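You operate a simulated robot arm through the tools that you are given. There is no shell and no other tool. Be economical: measure what you need, move in short steps, check, and stop when the job is done.

The job below is to be done with a simulated robot arm. You get a single attempt, and the scene is never put back.

## Task
Start the motor forward in star, then change to delta while it runs.
Fine: three seconds or more in star first; then stop, selector back to star, supply off.

Only the result counts: the job must be done as asked and must still hold three seconds after the hand-in. Knocking over, shifting, dropping, spilling or breaking anything else fails it.

## Robot
A 6-joint arm with a two-finger parallel gripper, fixed in place. Base frame: the origin is at the foot of the arm, x ahead of it, y to its left, z up; the work surface is at about z = 0.85. Units: m, rad, N and s.
With the tool pointing down near the work surface it reaches from about 0.24 to 0.64 m from the base axis. Its first joint turns from -1.152 to 1.152 rad. Payload 2.7 kg.
Tool frame: the origin (TCP) lies between the finger pads and is the grasp point; the fingertips stand 0.023 m ahead of it; z points along the fingers, y is the line along which they close. Largest opening 0.094 m; finger width 0.038, thickness 0.01; the body of the gripper, 0.054 by 0.096 m, starts 0.039 m behind the TCP.
Orientation is that of the tool frame in the base frame, as [roll, pitch, yaw] about the fixed x, y, z axes, in that order (R = Rz(yaw) Ry(pitch) Rx(roll)). With the fingers straight down and closing along the base's y, the tool's x points along the base's -x, its y along +y and its z along -z.

## Interface
- The arm moves only by the tool drive_tool. Its argument "increments" is text: rows parted by semicolons, each of 7 numbers parted by spaces: the shift along the tool's x, y, z in m, then the turn, a rotation vector about the tool's x, y, z in degrees, then the finger opening in m, from 0 to 0.094. In form: x y z wx wy wz jaw; .... A call has 1 to 10 rows; each row shifts and turns the commanded pose from where the row before left it, along the tool's axes as they then stand. Each row takes 0.2 s and may step no farther than 0.05 m and 0.15 rad from the row before; otherwise, or with a gripper value out of range, the whole call is refused. Where a pose cannot be reached the arm comes as near as it can. A force on the tool above 40 N (or 10 N above the force at the start of the call, whichever is more), or a blocked arm, ends the call early, and 0.2 s more pass. The fingers move at their own pace (about 0.045 m/s each) and stop on an object; they squeeze with about 33 N. The grip force told is the motor's: it shows also when the fingers shut on nothing. Time passes only in rows, and 0.2 s behind the last, so rows that do not move let the fingers close. The reply holds the time, the measured pose of the TCP, the force on the tool along the base axes, the opening and the grip force, in the units named above and with some noise, with the torque about the TCP (base axes, N m) and any sound that the robot's microphone picked up, and new pictures: "views" is both (left out), scene, wrist or none.
- Cameras (640 x 400 px; columns grow to the right, rows downward): "scene" is fixed at [0.0799, -0.4294, 1.4159]; the picture's right is [0.76, -0.65, 0.00], its down [-0.30, -0.35, -0.89] and it looks along [0.58, 0.67, -0.46] (base axes); focal length 307 px, centre (320, 200). "wrist" rides on the gripper at [0.086, 0.016, -0.075] in the tool frame; the picture's right is [-0.18, 0.98, 0.00], its down [-0.58, -0.11, -0.81] and it looks along [-0.79, -0.15, 0.59] (tool axes); focal length 243 px, centre (320, 200). There is no depth. A picture from a camera that has moved, and an enlarged one, comes with that camera's place and axes in the base frame and with its lens.
- close_up(camera, box): a new picture of the part [left, top, right, bottom] of that camera's present view, enlarged. It takes no simulated time.
- hand_in(): hands the job in; it is judged then, once.

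Go step by step. Nothing tells you positions but the pictures and the camera data: compare them with the known pose of the tool, close in by small moves and look again before you grip or let go. The budget is 120 turns and 200 pictures, counting those below and the enlarged ones. Unless the task says otherwise, let go and move clear before handing in, and close with one line.

The tools are called after "Call:" as a command line: name --argument value ..., lists and objects as JSON in quotes. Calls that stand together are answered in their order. drive_tool: Moves the arm, as the interface text tells. Its arguments: {"type":"object","properties":{"increments":{"type":"string"},"views":{"type":"string","enum":["both","scene","wrist","none"]}},"required":["increments"]} The other tools are called the same way: close_up (camera, box) takes an enlarged picture of a part of a camera's view; hand_in () hands the job in.

At the start:

```text
time: 0.0
position: [0.2769, 0.2675, 1.2643]
orientation: [3.139, 0.002, -3.14]
contact_force: [0.0, 0.5, -0.3]
wrist_torque: [-0.04, -0.01, 0.0]
gripper_width: 0.0939
finger_force: 0.2
```

scene: 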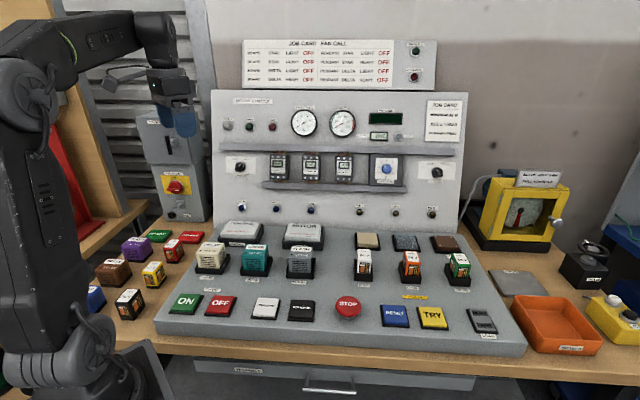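
wrist: 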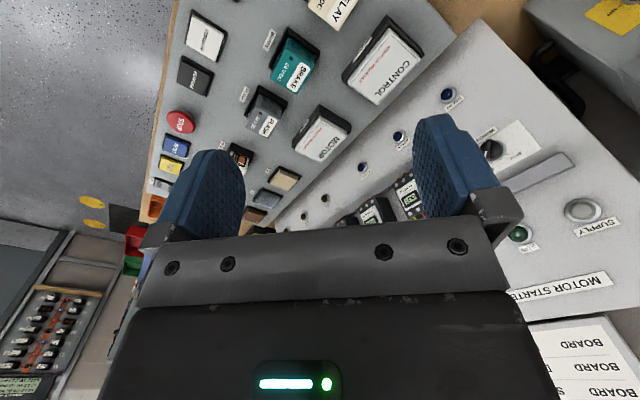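

I see a motor starter panel with a desk of buttons, an isolator on the left wall and a job card above. I'll enlarge parts of the scene to read labels first.

Call:
close_up --camera "scene" --box '[210, 30, 470, 160]'

Call:
close_up --camera "scene" --box '[210, 140, 470, 230]'

Call:
close_up --camera "scene" --box '[80, 90, 240, 330]'

Call:
close_up --camera "scene" --box '[150, 210, 340, 340]'

Call:
close_up --camera "scene" --box '[330, 210, 520, 350]'

```text
2.46 times, centred on (340, 95) of scene
camera zoom: at [0.0799, -0.4294, 1.4159], right [0.76, -0.65, 0.0], down [-0.3, -0.35, -0.89], along [0.58, 0.67, -0.46], focal length 755 px, centre (271, 458)
```

zoom: 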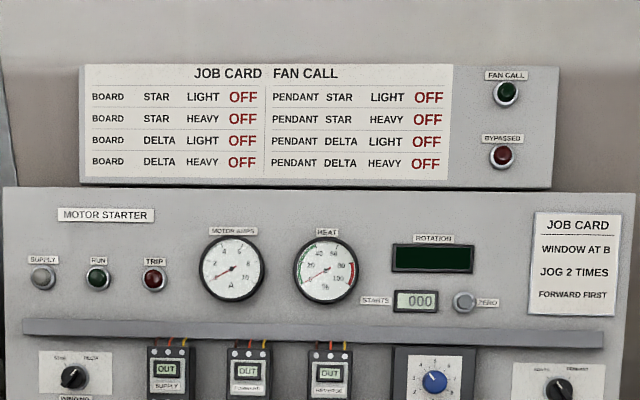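

```text
2.46 times, centred on (340, 185) of scene
camera zoom: at [0.0799, -0.4294, 1.4159], right [0.76, -0.65, 0.0], down [-0.3, -0.35, -0.89], along [0.58, 0.67, -0.46], focal length 755 px, centre (271, 237)
```

zoom: 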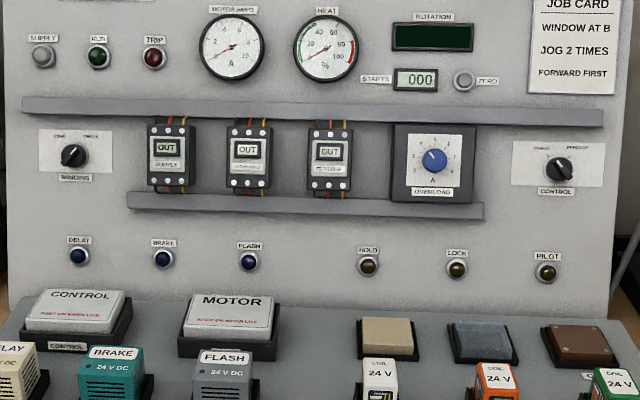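

```text
1.67 times, centred on (160, 210) of scene
camera zoom: at [0.0799, -0.4294, 1.4159], right [0.76, -0.65, 0.0], down [-0.3, -0.35, -0.89], along [0.58, 0.67, -0.46], focal length 511 px, centre (587, 183)
```

zoom: 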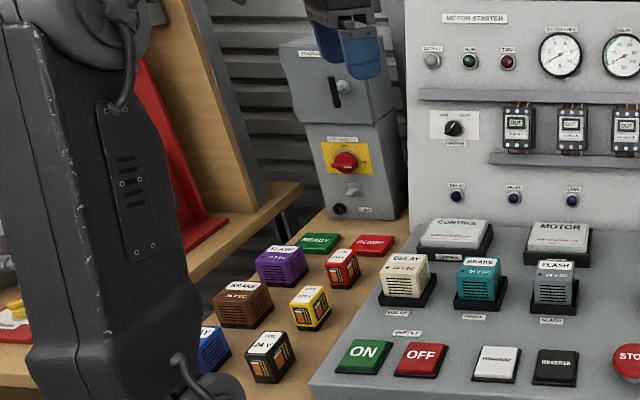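

```text
3.08 times, centred on (245, 275) of scene
camera zoom: at [0.0799, -0.4294, 1.4159], right [0.76, -0.65, 0.0], down [-0.3, -0.35, -0.89], along [0.58, 0.67, -0.46], focal length 944 px, centre (551, -31)
```

zoom: 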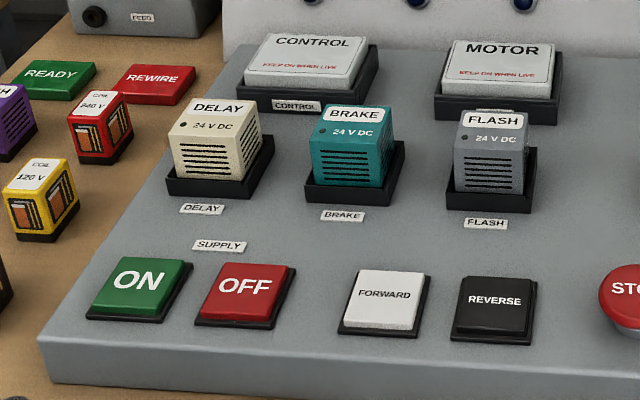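

```text
2.86 times, centred on (425, 280) of scene
camera zoom: at [0.0799, -0.4294, 1.4159], right [0.76, -0.65, 0.0], down [-0.3, -0.35, -0.89], along [0.58, 0.67, -0.46], focal length 876 px, centre (20, -29)
```

zoom: 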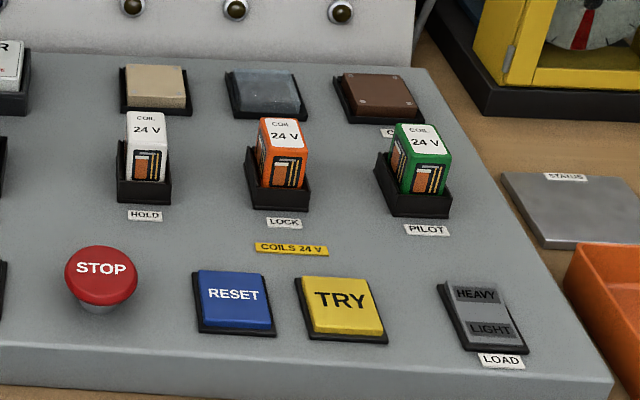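

The winding selector (STAR/DELTA), control selector and isolator matter most. I'll zoom in on those and the remaining items on the right.

Call:
close_up --camera "scene" --box '[215, 150, 265, 182]'

Call:
close_up --camera "scene" --box '[410, 150, 460, 182]'

Call:
close_up --camera "scene" --box '[130, 110, 215, 225]'

Call:
close_up --camera "scene" --box '[450, 150, 640, 360]'

```text
12.50 times, centred on (240, 166) of scene
camera zoom: at [0.0799, -0.4294, 1.4159], right [0.76, -0.65, 0.0], down [-0.3, -0.35, -0.89], along [0.58, 0.67, -0.46], focal length 3834 px, centre (1320, 625)
```

zoom: 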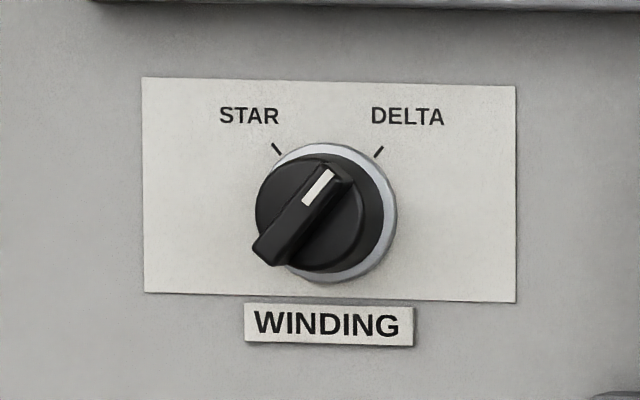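

```text
12.50 times, centred on (435, 166) of scene
camera zoom: at [0.0799, -0.4294, 1.4159], right [0.76, -0.65, 0.0], down [-0.3, -0.35, -0.89], along [0.58, 0.67, -0.46], focal length 3834 px, centre (-1118, 625)
```

zoom: 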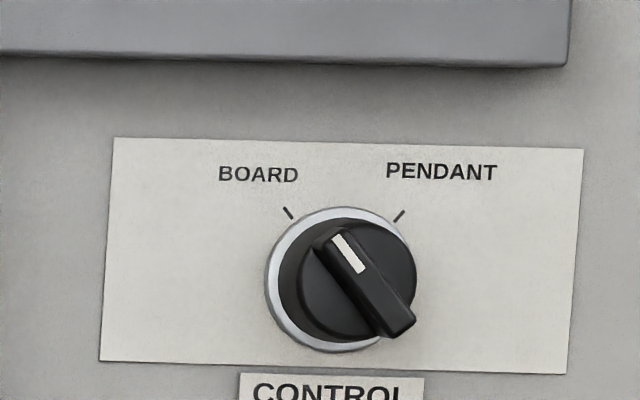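

```text
3.48 times, centred on (172, 168) of scene
camera zoom: at [0.0799, -0.4294, 1.4159], right [0.76, -0.65, 0.0], down [-0.3, -0.35, -0.89], along [0.58, 0.67, -0.46], focal length 1067 px, centre (833, 313)
```

zoom: 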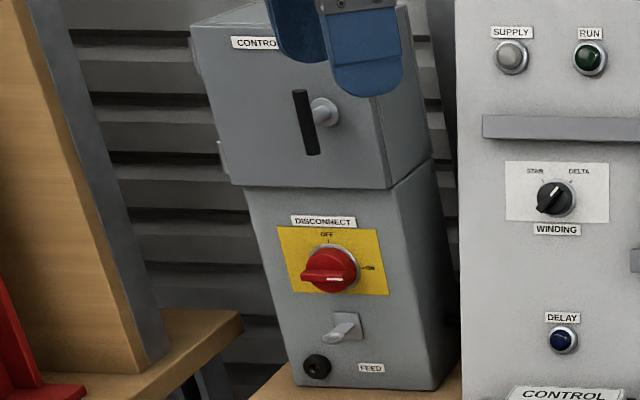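

```text
1.90 times, centred on (545, 255) of scene
camera zoom: at [0.0799, -0.4294, 1.4159], right [0.76, -0.65, 0.0], down [-0.3, -0.35, -0.89], along [0.58, 0.67, -0.46], focal length 584 px, centre (-109, 95)
```

zoom: 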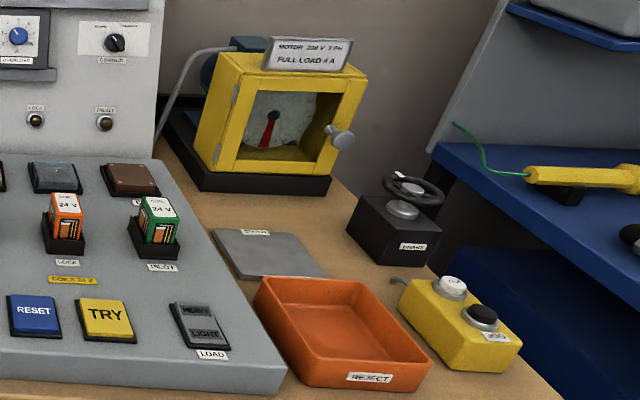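

Winding is now on DELTA, control on BOARD, disconnect apparently ON. I'll check a few more details (overload, load switch, brake wheel, motor box).

Call:
close_up --camera "scene" --box '[365, 150, 410, 188]'

Call:
close_up --camera "scene" --box '[475, 165, 640, 290]'

Call:
close_up --camera "scene" --box '[460, 300, 510, 345]'

Call:
close_up --camera "scene" --box '[570, 240, 640, 340]'

Call:
close_up --camera "scene" --box '[150, 165, 200, 205]'

```text
10.53 times, centred on (388, 169) of scene
camera zoom: at [0.0799, -0.4294, 1.4159], right [0.76, -0.65, 0.0], down [-0.3, -0.35, -0.89], along [0.58, 0.67, -0.46], focal length 3228 px, centre (-390, 526)
```

zoom: 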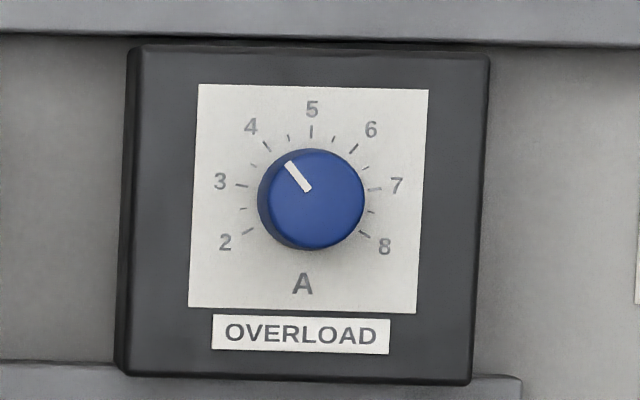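

```text
3.20 times, centred on (558, 228) of scene
camera zoom: at [0.0799, -0.4294, 1.4159], right [0.76, -0.65, 0.0], down [-0.3, -0.35, -0.89], along [0.58, 0.67, -0.46], focal length 981 px, centre (-440, 112)
```

zoom: 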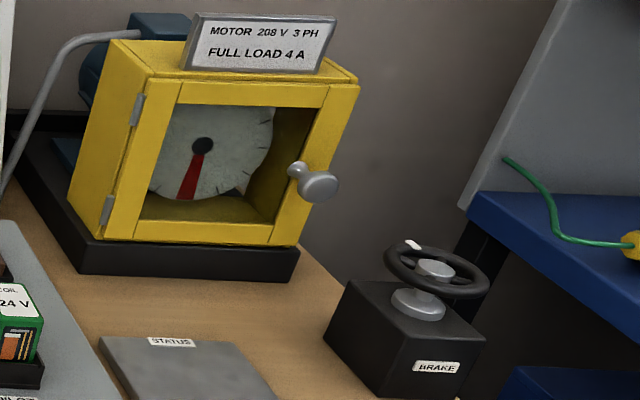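

```text
8.89 times, centred on (485, 322) of scene
camera zoom: at [0.0799, -0.4294, 1.4159], right [0.76, -0.65, 0.0], down [-0.3, -0.35, -0.89], along [0.58, 0.67, -0.46], focal length 2726 px, centre (-1147, -889)
```

zoom: 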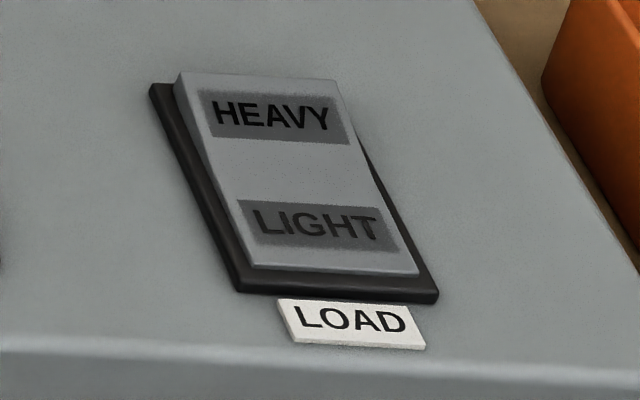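

```text
4.00 times, centred on (605, 290) of scene
camera zoom: at [0.0799, -0.4294, 1.4159], right [0.76, -0.65, 0.0], down [-0.3, -0.35, -0.89], along [0.58, 0.67, -0.46], focal length 1227 px, centre (-820, -160)
```

zoom: 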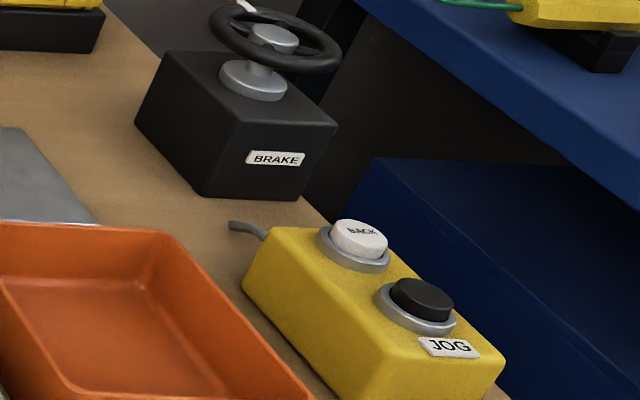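

```text
10.00 times, centred on (175, 185) of scene
camera zoom: at [0.0799, -0.4294, 1.4159], right [0.76, -0.65, 0.0], down [-0.3, -0.35, -0.89], along [0.58, 0.67, -0.46], focal length 3067 px, centre (1770, 350)
```

zoom: 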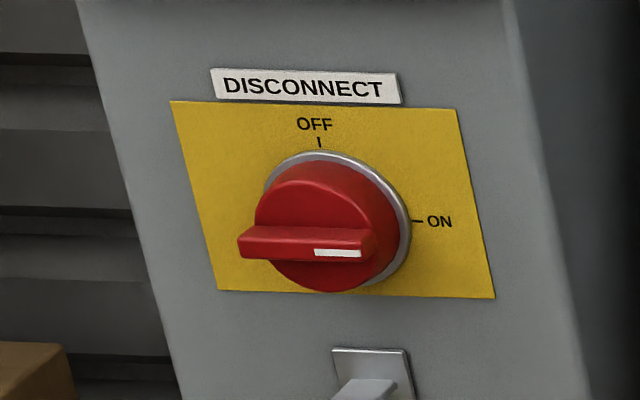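

Triangulating, the console faces the arm at 45°: forward direction u≈(0.71,0.71,0), with the winding knob near (0.53,0.525,1.015) and buttons in a row at u≈0.267. First I turn the tool 45° and pitch it up to face the panel.

Call:
drive_tool --increments "0 0 0 0 0 -7.5 0.05;0 0 0 0 0 -7.5 0.05;0 0 0 0 0 -7.5 0.05;0 0 0 0 0 -7.5 0.05;0 0 0 0 0 -7.5 0.05;0 0 0 0 0 -7.5 0.05" --views "none"

Call:
drive_tool --increments "0 0 0 0 -8.4 0 0.05;0 0 0 0 -8.4 0 0.05;0 0 0 0 -8.4 0 0.05;0 0 0 0 -8.4 0 0.05;0 0 0 0 -8.4 0 0.05;0 0 0 0 -8 0 0.05" --views "both"

```text
time: 1.4
position: [0.2783, 0.2676, 1.2641]
orientation: [3.14, 0.002, -2.353]
contact_force: [1.0, 0.0, 0.1]
wrist_torque: [0.01, 0.01, 0.0]
gripper_width: 0.0502
finger_force: 0.0
```

```text
time: 2.8
position: [0.278, 0.2679, 1.2645]
orientation: [3.139, 0.877, -2.356]
contact_force: [-0.3, -0.1, 0.2]
wrist_torque: [0.01, 0.02, -0.02]
gripper_width: 0.0499
finger_force: 0.0
camera wrist: at [0.187, 0.1988, 1.2464], right [-0.61, 0.78, 0.14], down [-0.1, -0.25, 0.96], along [0.78, 0.58, 0.23], focal length 243 px, centre (320, 200)
```

scene: 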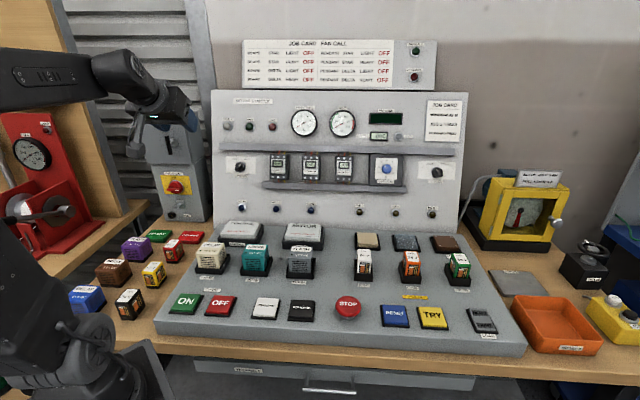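
wrist: 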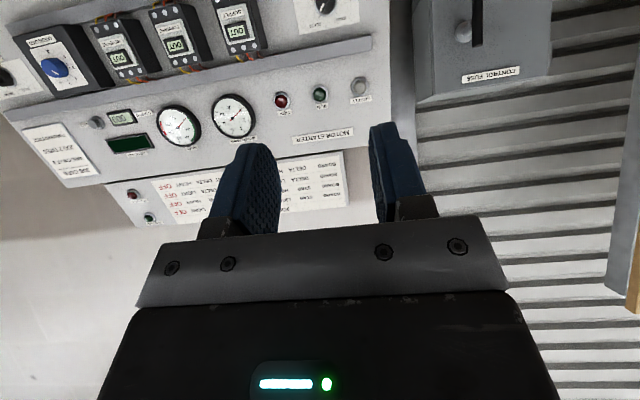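

The knob estimate is confirmed at about u=0.755, v=0.01, z=1.016. I finish the pitch to horizontal, roll +45° to align with the bar in DELTA, and lower.

Call:
drive_tool --increments "0 0 0 0 -8 0 0.05;0 0 0 0 -8 0 0.05;0 0 0 0 -8 0 0.05;0 0 0 0 -8 0 0.05;0 0 0 0 -8 0 0.05;0.04 0 0 0 0 0 0.05;0.04 0 0 0 0 0 0.05;0.04 0 0 0 0 0 0.05;0.04 0 0 0 0 0 0.05" --views "none"

Call:
drive_tool --increments "0.04 0 0 0 0 0 0.05;0.04 0 0.04 0 0 0 0.05;0 0 0.04 0 0 0 0.05;0 0 0.04 0 0 7.5 0.05;0 0 0.04 0 0 7.5 0.05;0 0 0.04 0 0 7.5 0.05;0 0 0 0 0 7.5 0.05;0 0 0 0 0 7.5 0.05;0 0 0 0 0 7.5 0.05" --views "both"

```text
time: 4.8
position: [0.2343, 0.2847, 1.195]
orientation: [-3.105, 1.243, -2.373]
contact_force: [0.4, -0.1, -0.6]
wrist_torque: [-0.02, 0.02, -0.03]
gripper_width: 0.05
finger_force: 0.1
out of reach, approached as far as the arm can: row 3, 4, 5, 6, 7, 8, 9
```

```text
refused: row 2 steps farther than a row can; nothing moved
```

The arm was too folded; the commanded pose should now be horizontal at z≈1.10. I push forward along tool z to get back within reach.

Call:
drive_tool --increments "0 0 0.04 0 0 0 0.05;0 0 0.04 0 0 0 0.05;0 0 0.04 0 0 0 0.05;0 0 0.04 0 0 0 0.05;0 0 0 0 0 0 0.05" --views "both"

```text
time: 6.0
position: [0.333, 0.4015, 1.1497]
orientation: [-3.092, 1.243, -2.364]
contact_force: [0.2, 0.2, -0.9]
wrist_torque: [0.0, 0.03, 0.02]
gripper_width: 0.05
finger_force: 0.1
out of reach, approached as far as the arm can: row 1, 2, 3, 4
camera wrist: at [0.2492, 0.3458, 1.0923], right [-0.61, 0.77, 0.16], down [-0.37, -0.46, 0.81], along [0.7, 0.44, 0.56], focal length 243 px, centre (320, 200)
```

scene: 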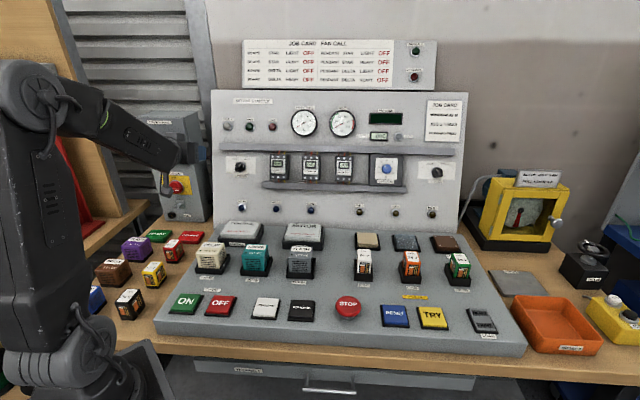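
wrist: 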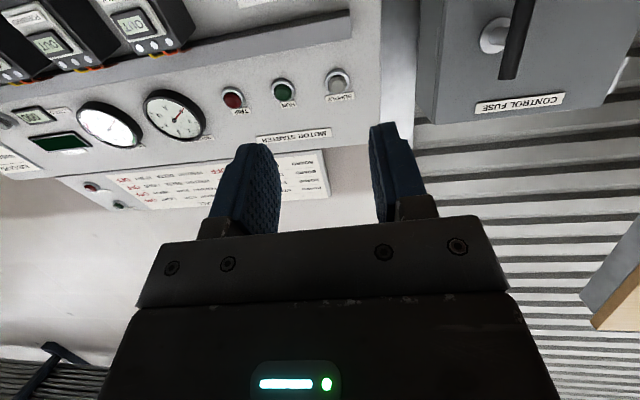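

Not everything was reached, the pitch sticking near 71°. I'll try finishing the pitch here where the arm is more extended.

Call:
drive_tool --increments "0 0 0 0 -6 0 0.05;0 0 0 0 -6 0 0.05;0 0 0 0 -6 0 0.05" --views "none"

```text
time: 6.8
position: [0.3055, 0.4273, 1.161]
orientation: [-2.308, 1.554, -1.58]
contact_force: [-0.3, -0.5, -0.2]
wrist_torque: [0.0, 0.02, 0.03]
gripper_width: 0.0497
finger_force: 0.1
out of reach, approached as far as the arm can: row 1, 2, 3
```

The tool is now horizontal, pointing at ~42° azimuth, but drifted left to v≈-0.086. I correct sideways and yaw.

Call:
drive_tool --increments "0 -0.03 0 -1 0 0 0.05;0 -0.03 0 -1 0 0 0.05;0 -0.03 0 -1 0 0 0.05;0 0 0 0 0 0 0.05" --views "scene"

```text
time: 7.8
position: [0.2958, 0.4297, 1.1674]
orientation: [-2.361, 1.552, -1.611]
contact_force: [0.2, 0.3, 0.5]
wrist_torque: [0.01, 0.01, -0.02]
gripper_width: 0.05
finger_force: 0.1
out of reach, approached as far as the arm can: row 1, 2, 3
```

scene: 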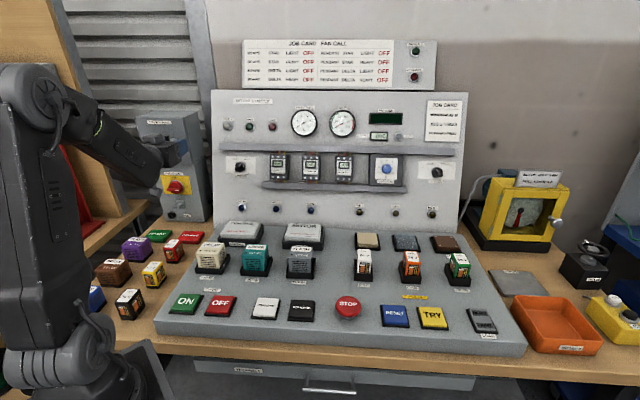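

It seems a wrist joint is at its limit here. I pitch the tool back down about 30° to regain reach and then realign.

Call:
drive_tool --increments "0 0 0 0 8 0 0.05;0 0 0 0 8 0 0.05;0 0 0 0 8 0 0.05;0 0 0 0 8 0 0.05;0 0 0 0 0 0 0.05" --views "none"

```text
time: 9.0
position: [0.2984, 0.4315, 1.1707]
orientation: [-3.106, 1.068, -2.33]
contact_force: [0.8, -0.2, -0.4]
wrist_torque: [0.0, -0.01, -0.01]
gripper_width: 0.0498
finger_force: 0.0
out of reach, approached as far as the arm can: row 4
```

Commanded pose follows the reached one, so I'm at v≈-0.094 with 61° pitch. Now I shift right by 0.104 m.

Call:
drive_tool --increments "0 -0.035 0 0 0 0 0.05;0 -0.035 0 0 0 0 0.05;0 -0.034 0 0 0 0 0.05;0 0 0 0 0 0 0.05" --views "none"

Call:
drive_tool --increments "-0.0145 0 0.026 0 0 0 0.05;-0.0145 0 0.026 0 0 0 0.05;-0.0145 0 0.026 0 0 0 0.05;0 0 0 0 0 0 0.05" --views "none"

```text
time: 10.0
position: [0.34, 0.3896, 1.1725]
orientation: [-3.102, 1.064, -2.332]
contact_force: [0.4, -0.2, -0.3]
wrist_torque: [0.01, -0.01, 0.0]
gripper_width: 0.0498
finger_force: 0.2
out of reach, approached as far as the arm can: row 2, 3
```

```text
time: 11.0
position: [0.4035, 0.4512, 1.1718]
orientation: [-3.105, 1.068, -2.33]
contact_force: [0.3, 0.0, -0.1]
wrist_torque: [-0.03, 0.02, 0.0]
gripper_width: 0.05
finger_force: 0.2
```

Progress: u=0.604, v=-0.034. Shift right the rest and pitch up gradually.

Call:
drive_tool --increments "0 -0.022 0 0 0 0 0.05;0 -0.022 0 0 0 0 0.05;0 0 0 0 -7 0 0.05;0 0 0 0 -7 0 0.05;0 0 0 0 0 0 0.05" --views "both"

```text
time: 12.2
position: [0.4333, 0.4214, 1.1727]
orientation: [-3.104, 1.066, -2.331]
contact_force: [0.4, -0.6, -0.2]
wrist_torque: [0.01, -0.03, 0.01]
gripper_width: 0.0502
finger_force: 0.1
out of reach, approached as far as the arm can: row 3, 4
camera wrist: at [0.3467, 0.3565, 1.1329], right [-0.63, 0.76, 0.14], down [-0.24, -0.37, 0.9], along [0.74, 0.53, 0.41], focal length 243 px, centre (320, 200)
```

scene: 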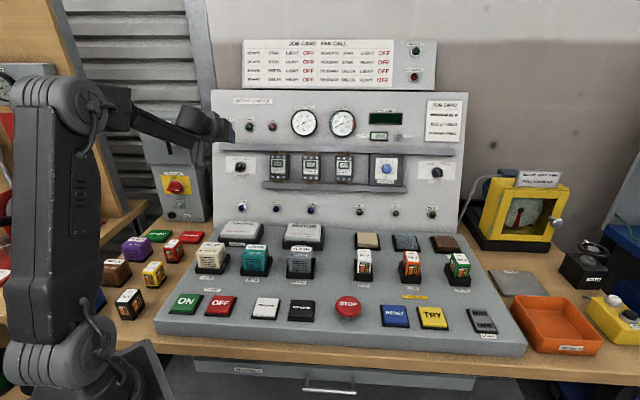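
wrist: 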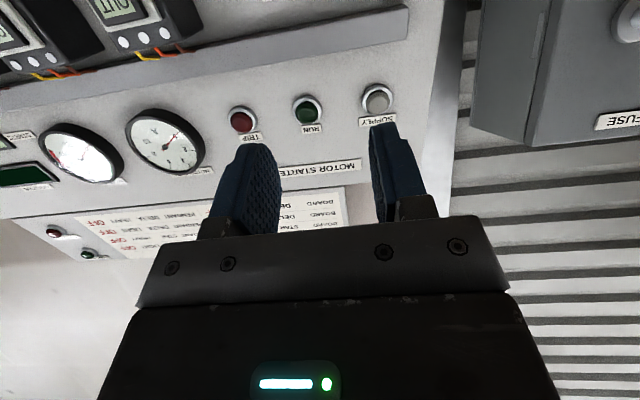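

The wrist can't bend upward past the forearm, so I'll push the bar with closed fingertips on a tilted tool instead of gripping. Close the jaws and approach a point in front and right of the knob.

Call:
drive_tool --increments "0.0198 -0.007 0.015 0 0 0 0;0.0198 -0.007 0.015 0 0 0 0;0.0198 -0.007 0.02 0 0 0 0;0.0198 -0.007 0.02 0 0 0 0;0.0198 -0.007 0.02 0 0 0 0;0 0 0 0 0 0 0" --views "both"

```text
time: 13.6
position: [0.4375, 0.4208, 1.1668]
orientation: [-3.108, 1.061, -2.33]
contact_force: [1.2, -0.6, -0.5]
wrist_torque: [-0.02, -0.01, -0.01]
gripper_width: 0.0
finger_force: 33.1
out of reach, approached as far as the arm can: row 1, 2, 3, 4, 5
camera wrist: at [0.3503, 0.3561, 1.1271], right [-0.63, 0.76, 0.14], down [-0.23, -0.36, 0.9], along [0.74, 0.53, 0.41], focal length 243 px, centre (320, 200)
```

scene: 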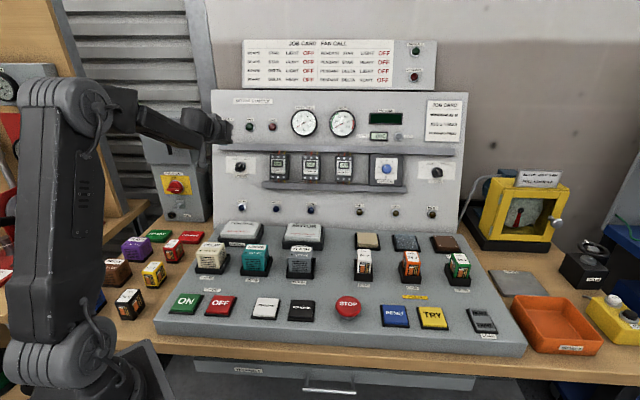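
wrist: 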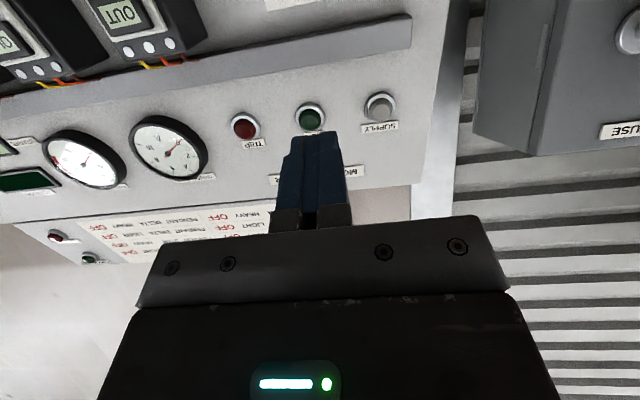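

It is limited at 61° when lowering; I reduce the pitch by 16° and then descend.

Call:
drive_tool --increments "0 0 0 0 8 0 0;0 0 0 0 8 0 0;0.027 -0.012 0.02 0 0 0 0;0.027 -0.012 0.02 0 0 0 0;0.027 -0.012 0.02 0 0 0 0;0 0 0 0 0 0 0" --views "both"

```text
time: 15.0
position: [0.486, 0.3802, 1.0977]
orientation: [-3.025, 0.942, -2.368]
contact_force: [0.3, 0.4, -1.0]
wrist_torque: [-0.02, 0.03, 0.02]
gripper_width: 0.0
finger_force: 33.1
out of reach, approached as far as the arm can: row 1, 2, 5
camera wrist: at [0.3901, 0.3214, 1.0696], right [-0.54, 0.84, 0.08], down [-0.22, -0.23, 0.95], along [0.82, 0.49, 0.3], focal length 243 px, centre (320, 200)
```

scene: 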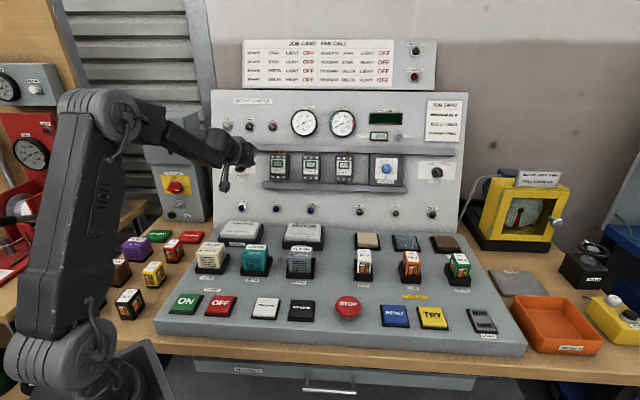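
wrist: 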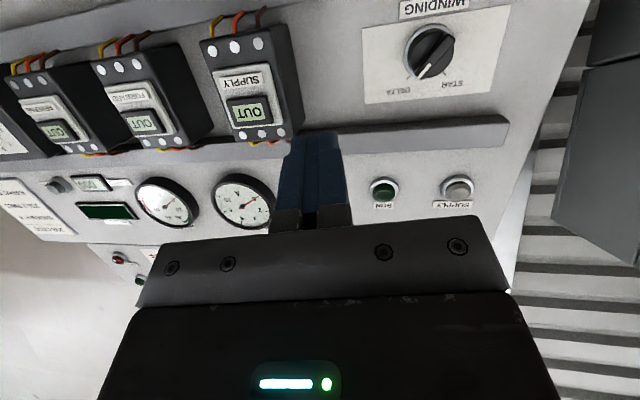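

The knob's face is now triangulated at about u=0.742, v=0.007, z=1.021. I straighten the azimuth and reduce the pitch a little before closing in.

Call:
drive_tool --increments "0 0 0 0 8 0 0;0 0 0 -7 0 -5 0;0 0 0 0 0 0 0" --views "none"

```text
time: 15.8
position: [0.4968, 0.3726, 1.0972]
orientation: [-3.001, 0.897, -2.238]
contact_force: [0.4, 0.6, 0.2]
wrist_torque: [-0.01, -0.01, -0.02]
gripper_width: 0.0
finger_force: 33.0
out of reach, approached as far as the arm can: row 1
```

Now I move to just front-right of the knob (v≈0.05, u≈0.68, z≈1.03).

Call:
drive_tool --increments "0.0026 0.0143 0.03 0 0 0 0;0.0026 0.0143 0.03 0 0 0 0;0.0026 0.0143 0.03 0 0 0 0;0 0 0 0 0 0 0" --views "both"

```text
time: 16.8
position: [0.5163, 0.4453, 1.0313]
orientation: [-3.001, 0.895, -2.24]
contact_force: [-1.7, 0.3, 0.3]
wrist_torque: [0.01, 0.02, 0.01]
gripper_width: 0.0002
finger_force: 32.9
camera wrist: at [0.4274, 0.3753, 1.009], right [-0.62, 0.78, 0.06], down [-0.17, -0.21, 0.96], along [0.76, 0.59, 0.27], focal length 243 px, centre (320, 200)
```

scene: 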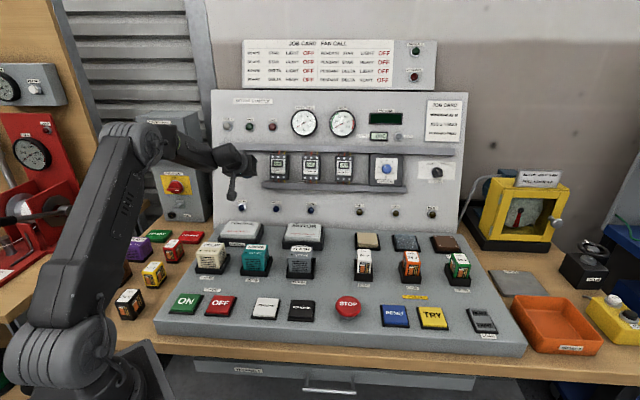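
wrist: 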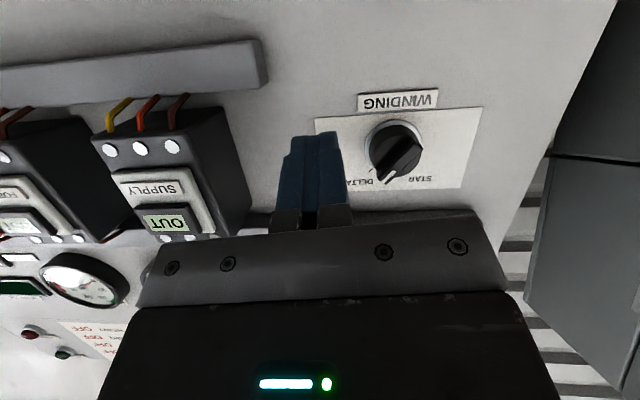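

The reach is fine. I zoom in on the fingertip and knob to judge depth and height.

Call:
close_up --camera "wrist" --box '[270, 80, 490, 217]'

```text
2.91 times, centred on (380, 148) of wrist
camera zoom: at [0.4274, 0.3753, 1.009], right [-0.62, 0.78, 0.06], down [-0.17, -0.21, 0.96], along [0.76, 0.59, 0.27], focal length 706 px, centre (146, 350)
```

zoom: 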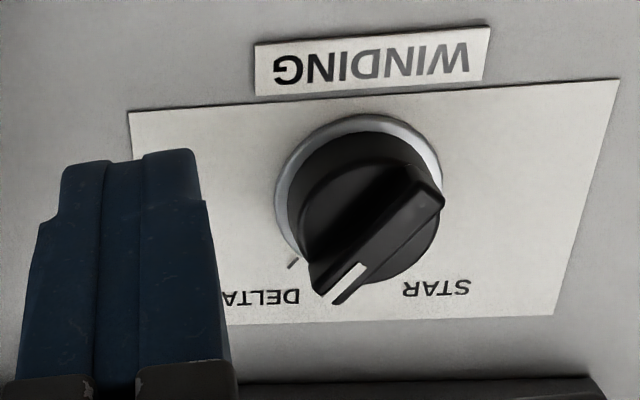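

Advance 2 cm toward the panel, beside the knob, with the apex slightly above the knob centre.

Call:
drive_tool --increments "-0.0062 0 0.0078 0 0 0 0;-0.0062 0 0.0078 0 0 0 0;0 0 0 0 0 0 0" --views "both"

Call:
close_up --camera "scene" --box '[200, 130, 300, 210]'

Call:
close_up --camera "wrist" --box '[270, 80, 490, 217]'

```text
time: 17.6
position: [0.5298, 0.4594, 1.0308]
orientation: [-3.0, 0.894, -2.239]
contact_force: [-0.3, 0.7, 0.6]
wrist_torque: [-0.04, -0.02, 0.0]
gripper_width: 0.0001
finger_force: 33.5
camera wrist: at [0.4418, 0.3893, 1.0091], right [-0.63, 0.78, 0.06], down [-0.17, -0.21, 0.96], along [0.76, 0.59, 0.27], focal length 243 px, centre (320, 200)
```

scene: 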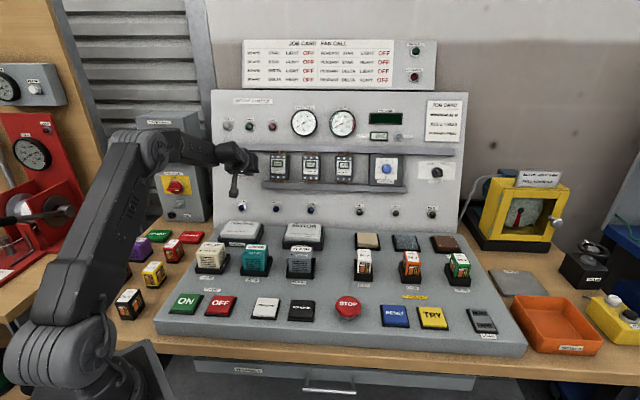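
wrist: 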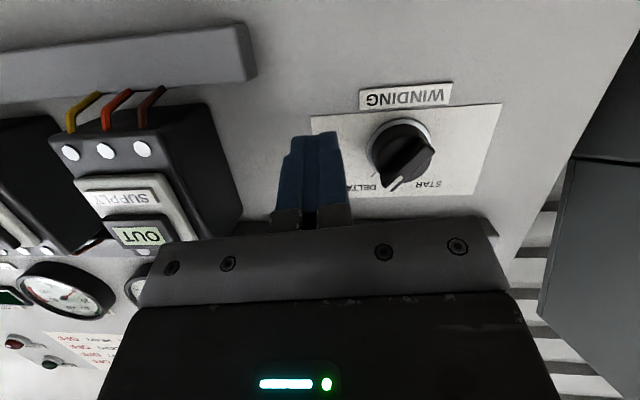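

```text
5.00 times, centred on (250, 170) of scene
camera zoom: at [0.0799, -0.4293, 1.4159], right [0.76, -0.65, 0.0], down [-0.3, -0.35, -0.89], along [0.58, 0.67, -0.46], focal length 1533 px, centre (670, 350)
```

zoom: 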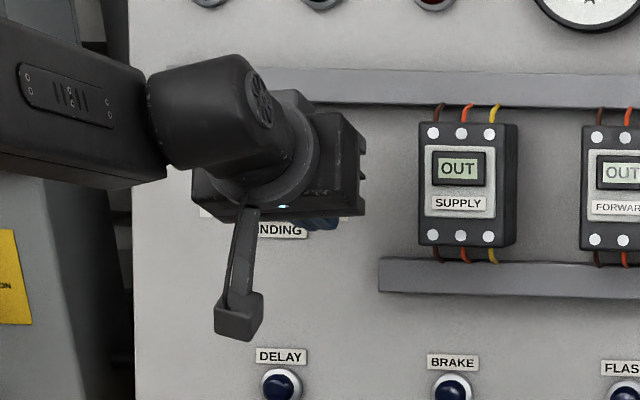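

```text
2.91 times, centred on (380, 148) of wrist
camera zoom: at [0.4418, 0.3893, 1.0091], right [-0.63, 0.78, 0.06], down [-0.17, -0.21, 0.96], along [0.76, 0.59, 0.27], focal length 706 px, centre (146, 350)
```

zoom: 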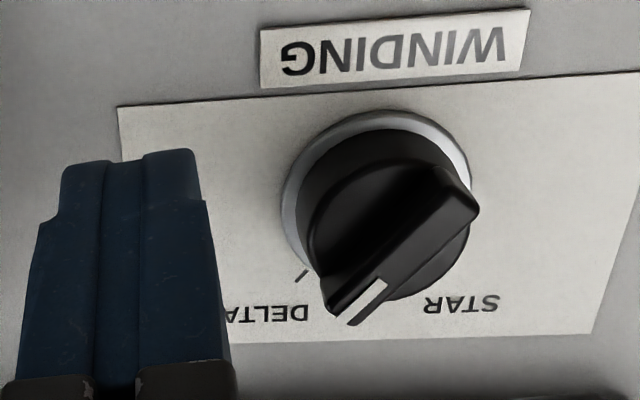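

The ring is at about u=0.754, z=1.021, and the bar's front near u≈0.735. I advance 12 mm, then slide left 2.5 cm and look.

Call:
drive_tool --increments "-0.0074 0 0.0094 0 0 0 0;-0.0006 0.008 -0.0004 0 0 0 0;-0.0006 0.008 -0.0004 0 0 0 0;-0.0006 0.008 -0.0004 0 0 0 0;0 0 0 0 0 0 0" --views "wrist"

Call:
close_up --camera "wrist" --box '[270, 80, 490, 217]'

```text
time: 18.8
position: [0.5242, 0.4812, 1.0307]
orientation: [-3.002, 0.896, -2.246]
contact_force: [20.4, -10.4, -0.2]
wrist_torque: [-0.05, -0.08, -0.61]
gripper_width: 0.0002
finger_force: 33.4
camera wrist: at [0.4349, 0.4124, 1.009], right [-0.62, 0.78, 0.06], down [-0.17, -0.21, 0.96], along [0.76, 0.59, 0.26], focal length 243 px, centre (320, 200)
```

wrist: 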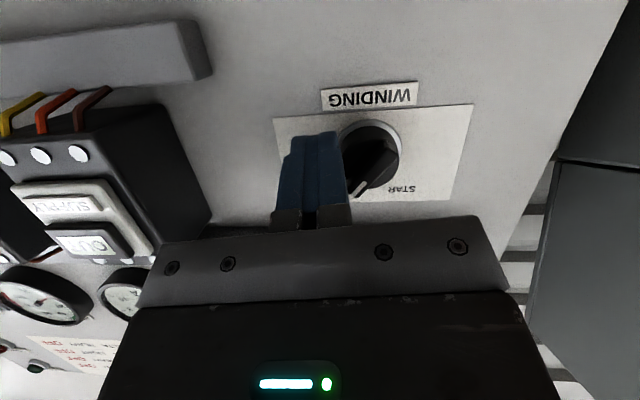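

```text
2.91 times, centred on (380, 148) of wrist
camera zoom: at [0.4349, 0.4124, 1.009], right [-0.62, 0.78, 0.06], down [-0.17, -0.21, 0.96], along [0.76, 0.59, 0.26], focal length 706 px, centre (146, 350)
```

zoom: 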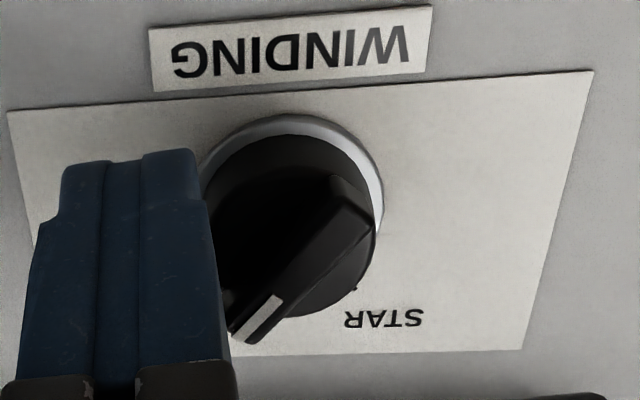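

Contact with the bar's upper end at 22 N. I push further left in small steps.

Call:
drive_tool --increments "-0.0003 0.004 -0.0002 0 0 0 0;-0.0003 0.004 -0.0002 0 0 0 0;-0.0003 0.004 -0.0002 0 0 0 0" --views "none"

Call:
close_up --camera "wrist" --box '[270, 80, 490, 217]'

```text
time: 19.4
position: [0.5235, 0.4817, 1.0317]
orientation: [-2.999, 0.893, -2.256]
contact_force: [6.1, -1.9, -0.6]
wrist_torque: [0.02, -0.02, -0.15]
gripper_width: 0.0
finger_force: 33.1
stopped in row 3: the force on the tool passed its limit at 42 N (the readings are from after the stop); the commanded pose is now the measured one
```

```text
2.91 times, centred on (380, 148) of wrist
camera zoom: at [0.4337, 0.4132, 1.0092], right [-0.61, 0.79, 0.06], down [-0.18, -0.21, 0.96], along [0.77, 0.58, 0.26], focal length 706 px, centre (146, 350)
```

zoom: 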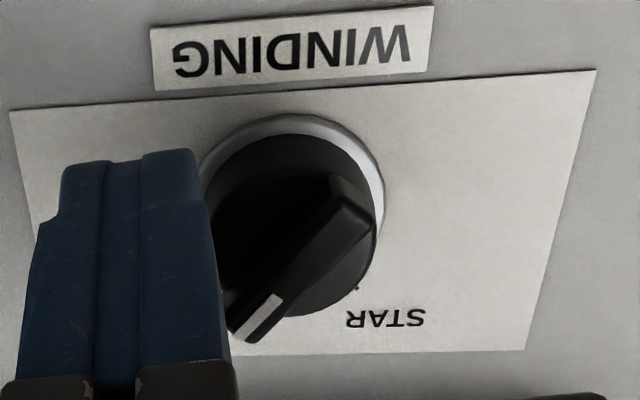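

Blocked, likely on the knob's disc rim. I back off right, retreat ~6 mm, raise ~7 mm and push again.

Call:
drive_tool --increments "0 -0.006 0 0 0 0 0;-0.0018 0 -0.009 0 0 0 0;0 0.008 0 0 0 0 0;0 0.005 0 0 0 0 0;0 0.005 0 0 0 0 0" --views "none"

Call:
close_up --camera "wrist" --box '[270, 80, 490, 217]'

```text
time: 20.6
position: [0.5116, 0.4855, 1.0366]
orientation: [-3.003, 0.893, -2.259]
contact_force: [8.7, -7.0, 1.2]
wrist_torque: [0.01, -0.07, -0.16]
gripper_width: 0.0
finger_force: 33.3
```

```text
2.91 times, centred on (380, 148) of wrist
camera zoom: at [0.4212, 0.4173, 1.0148], right [-0.61, 0.79, 0.06], down [-0.17, -0.2, 0.96], along [0.77, 0.58, 0.26], focal length 706 px, centre (146, 350)
```

zoom: 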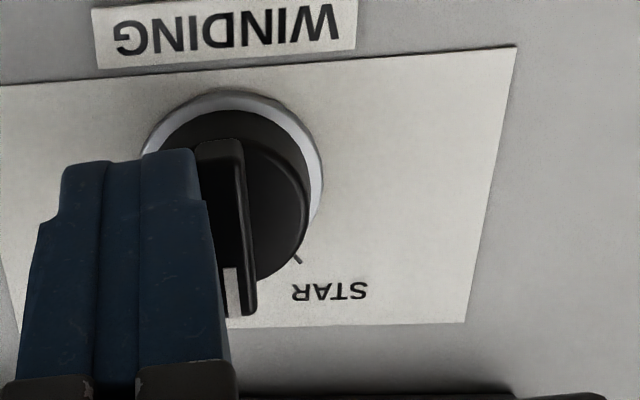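

The bar is now vertical. I ease off, raise 9 mm so that I press only the upper half, and push further left.

Call:
drive_tool --increments "0 -0.004 0 0 0 0 0;-0.007 0 -0.0056 0 0 0 0;0 0.006 0 0 0 0 0;0 0.005 0 0 0 0 0;0 0.005 0 0 0 0 0;0 0.004 0 0 0 0 0" --views "none"

Call:
close_up --camera "wrist" --box '[270, 80, 490, 217]'

```text
time: 21.8
position: [0.5101, 0.4869, 1.0453]
orientation: [-2.996, 0.892, -2.271]
contact_force: [6.3, -2.6, 0.2]
wrist_torque: [-0.04, -0.06, -0.15]
gripper_width: 0.0001
finger_force: 33.1
stopped in row 5: the force on the tool passed its limit at 41 N (the readings are from after the stop); the commanded pose is now the measured one
```

```text
2.91 times, centred on (380, 148) of wrist
camera zoom: at [0.4193, 0.4192, 1.0238], right [-0.6, 0.8, 0.05], down [-0.18, -0.2, 0.96], along [0.78, 0.57, 0.26], focal length 706 px, centre (146, 350)
```

zoom: 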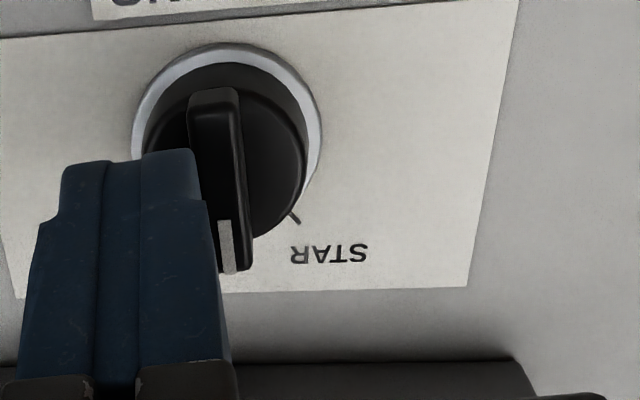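

Still vertical: part of my tip is pressing below the pivot. I back off, raise another 8 mm, and push left again.

Call:
drive_tool --increments "0 -0.005 0 0 0 0 0;-0.0063 0 -0.005 0 0 0 0;0 0.006 0 0 0 0 0;0 0.005 0 0 0 0 0;0 0.005 0 0 0 0 0;0 0.004 0 0 0 0 0" --views "none"

Call:
close_up --camera "wrist" --box '[270, 80, 490, 217]'

```text
time: 23.2
position: [0.4962, 0.5002, 1.0532]
orientation: [-2.997, 0.893, -2.264]
contact_force: [-4.5, -19.9, 13.3]
wrist_torque: [-0.36, -0.81, -0.96]
gripper_width: 0.0
finger_force: 32.5
```

```text
2.91 times, centred on (380, 148) of wrist
camera zoom: at [0.4063, 0.4326, 1.0313], right [-0.6, 0.8, 0.06], down [-0.18, -0.2, 0.96], along [0.78, 0.57, 0.26], focal length 706 px, centre (146, 350)
```

zoom: 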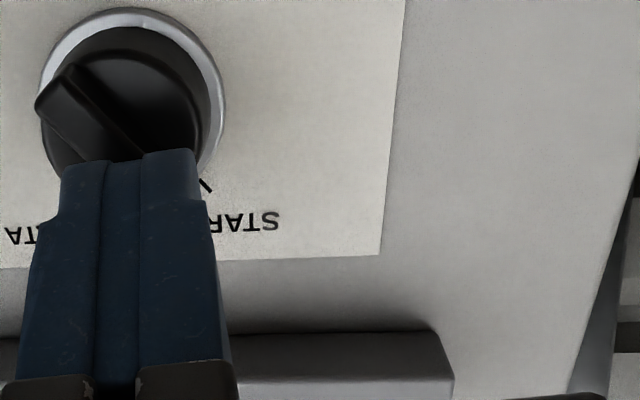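

The bar swung to the STAR side. I retreat from the panel and check.

Call:
drive_tool --increments "0.012 0 -0.016 0 0 0 0;0.012 -0.01 -0.016 0 0 0 0;0 -0.03 -0.02 0 0 0 0;0 0 0 0 0 0 0" --views "both"

Call:
close_up --camera "wrist" --box '[270, 80, 490, 217]'

```text
time: 24.2
position: [0.4855, 0.4308, 1.0685]
orientation: [-2.999, 0.892, -2.272]
contact_force: [0.0, 0.4, 0.4]
wrist_torque: [-0.01, 0.02, 0.05]
gripper_width: 0.0001
finger_force: 33.2
camera wrist: at [0.3941, 0.3641, 1.0471], right [-0.6, 0.8, 0.06], down [-0.18, -0.2, 0.96], along [0.78, 0.57, 0.26], focal length 243 px, centre (320, 200)
```

scene: 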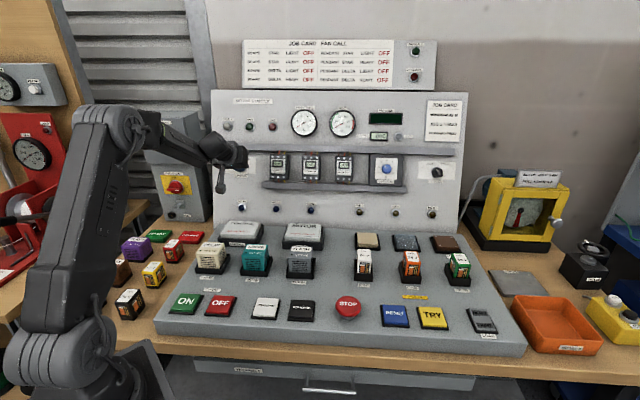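
wrist: 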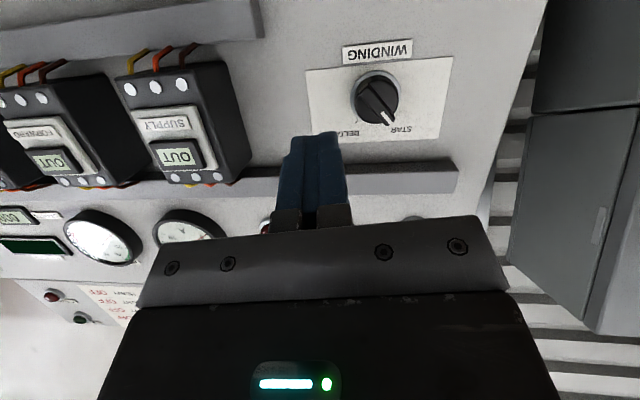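

```text
2.91 times, centred on (380, 148) of wrist
camera zoom: at [0.3941, 0.3641, 1.0471], right [-0.6, 0.8, 0.06], down [-0.18, -0.2, 0.96], along [0.78, 0.57, 0.26], focal length 706 px, centre (146, 350)
```

zoom: 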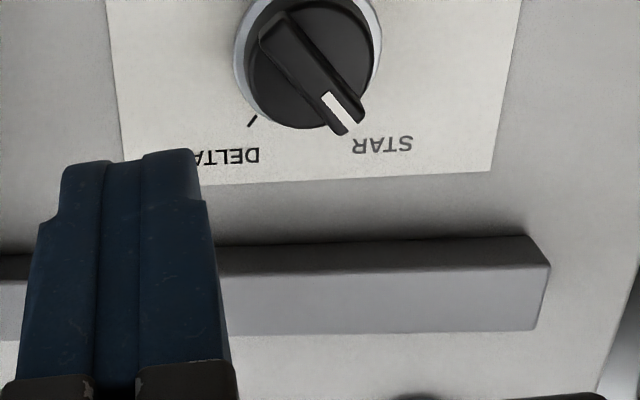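

WINDING is now at STAR. I retract and pitch the tool back down for the buttons.

Call:
drive_tool --increments "0 0 -0.04 0 0 0 0;0 0 -0.04 0 0 0 0;0 0 0 0 8.3 0 0;0 0 0 0 8.3 0 0;0 0 0 0 8.3 0 0;0 0 0 0 8.3 0 0;0 0 0 0 8.3 0 0;0 0 0 0 8.3 0 0" --views "none"

```text
time: 26.0
position: [0.4378, 0.3929, 1.118]
orientation: [-3.054, 0.025, -2.378]
contact_force: [0.2, -0.6, 1.2]
wrist_torque: [0.0, -0.02, 0.01]
gripper_width: 0.0
finger_force: 32.3
```

Level the tool and move back above the ON button at high altitude.

Call:
drive_tool --increments "0 0 0 -5 1.4 0 0;0.04 0.004 0 0 0 0 0;0.04 0.004 0 0 0 0 0;0.04 0.004 0 0 0 0 0;0.04 0.004 0 0 0 0 0;0.04 0.004 0 0 0 0 0;0.04 0.004 0 0 0 0 0;0.04 0.004 0 0 0 0 0;0.035 0.004 0 0 0 0 0" --views "both"

```text
time: 28.0
position: [0.1861, 0.1979, 1.1179]
orientation: [-3.137, 0.003, -2.38]
contact_force: [-0.3, -0.4, -0.6]
wrist_torque: [-0.02, -0.01, -0.01]
gripper_width: 0.0
finger_force: 32.6
camera wrist: at [0.1122, 0.1499, 1.1926], right [-0.55, 0.84, 0.0], down [0.49, 0.32, 0.81], along [0.68, 0.44, -0.59], focal length 243 px, centre (320, 200)
```

scene: 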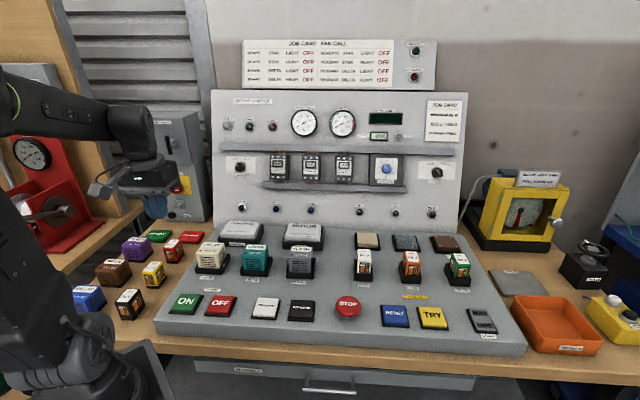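
wrist: 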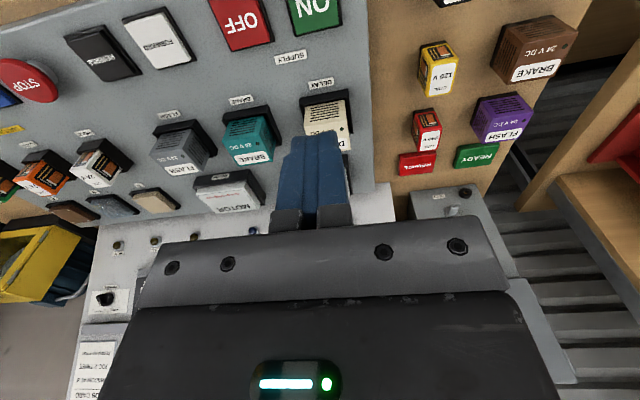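

ON triangulates at about (0.195,0.19,0.854). I descend above it to a hover and check.

Call:
drive_tool --increments "0 -0.0125 0.03 0 0 0 0;0 0 0.045 0 0 0 0;0 0 0.045 0 0 0 0;0 0 0.045 0 0 0 0;0 0 0.04 0 0 0 0;0 0 0 0 0 0 0" --views "both"

Call:
close_up --camera "scene" --box '[120, 240, 280, 340]'

```text
time: 29.4
position: [0.1953, 0.1887, 0.9126]
orientation: [-3.139, 0.006, -2.381]
contact_force: [-0.6, 0.2, 0.0]
wrist_torque: [0.0, -0.02, -0.02]
gripper_width: 0.0001
finger_force: 32.6
camera wrist: at [0.1212, 0.1409, 0.9886], right [-0.54, 0.84, 0.0], down [0.49, 0.32, 0.81], along [0.68, 0.44, -0.59], focal length 243 px, centre (320, 200)
```

scene: 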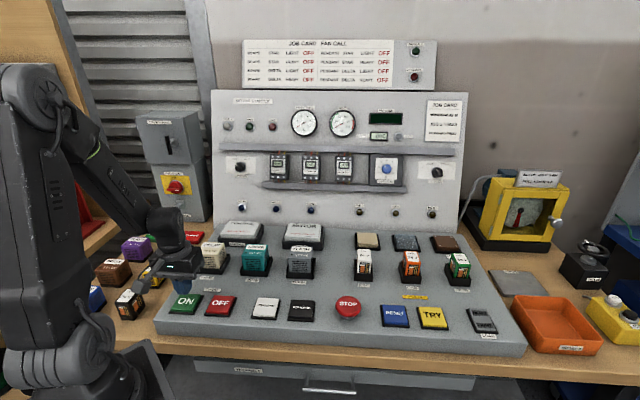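
wrist: 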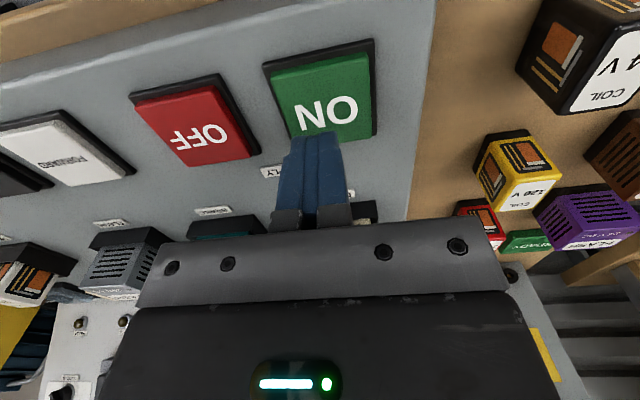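

```text
4.00 times, centred on (200, 290) of scene
camera zoom: at [0.0799, -0.4293, 1.4159], right [0.76, -0.65, 0.0], down [-0.3, -0.35, -0.89], along [0.58, 0.67, -0.46], focal length 1227 px, centre (800, -160)
```

zoom: 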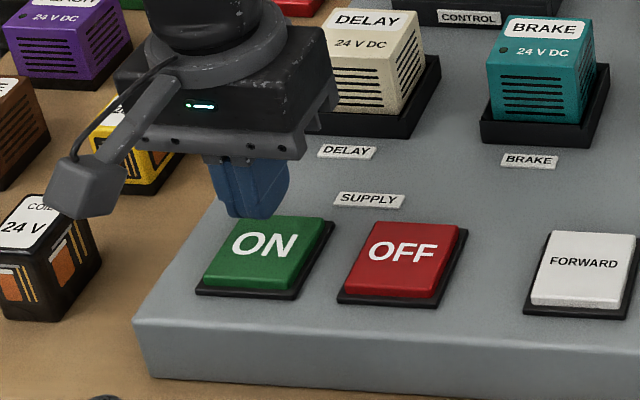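

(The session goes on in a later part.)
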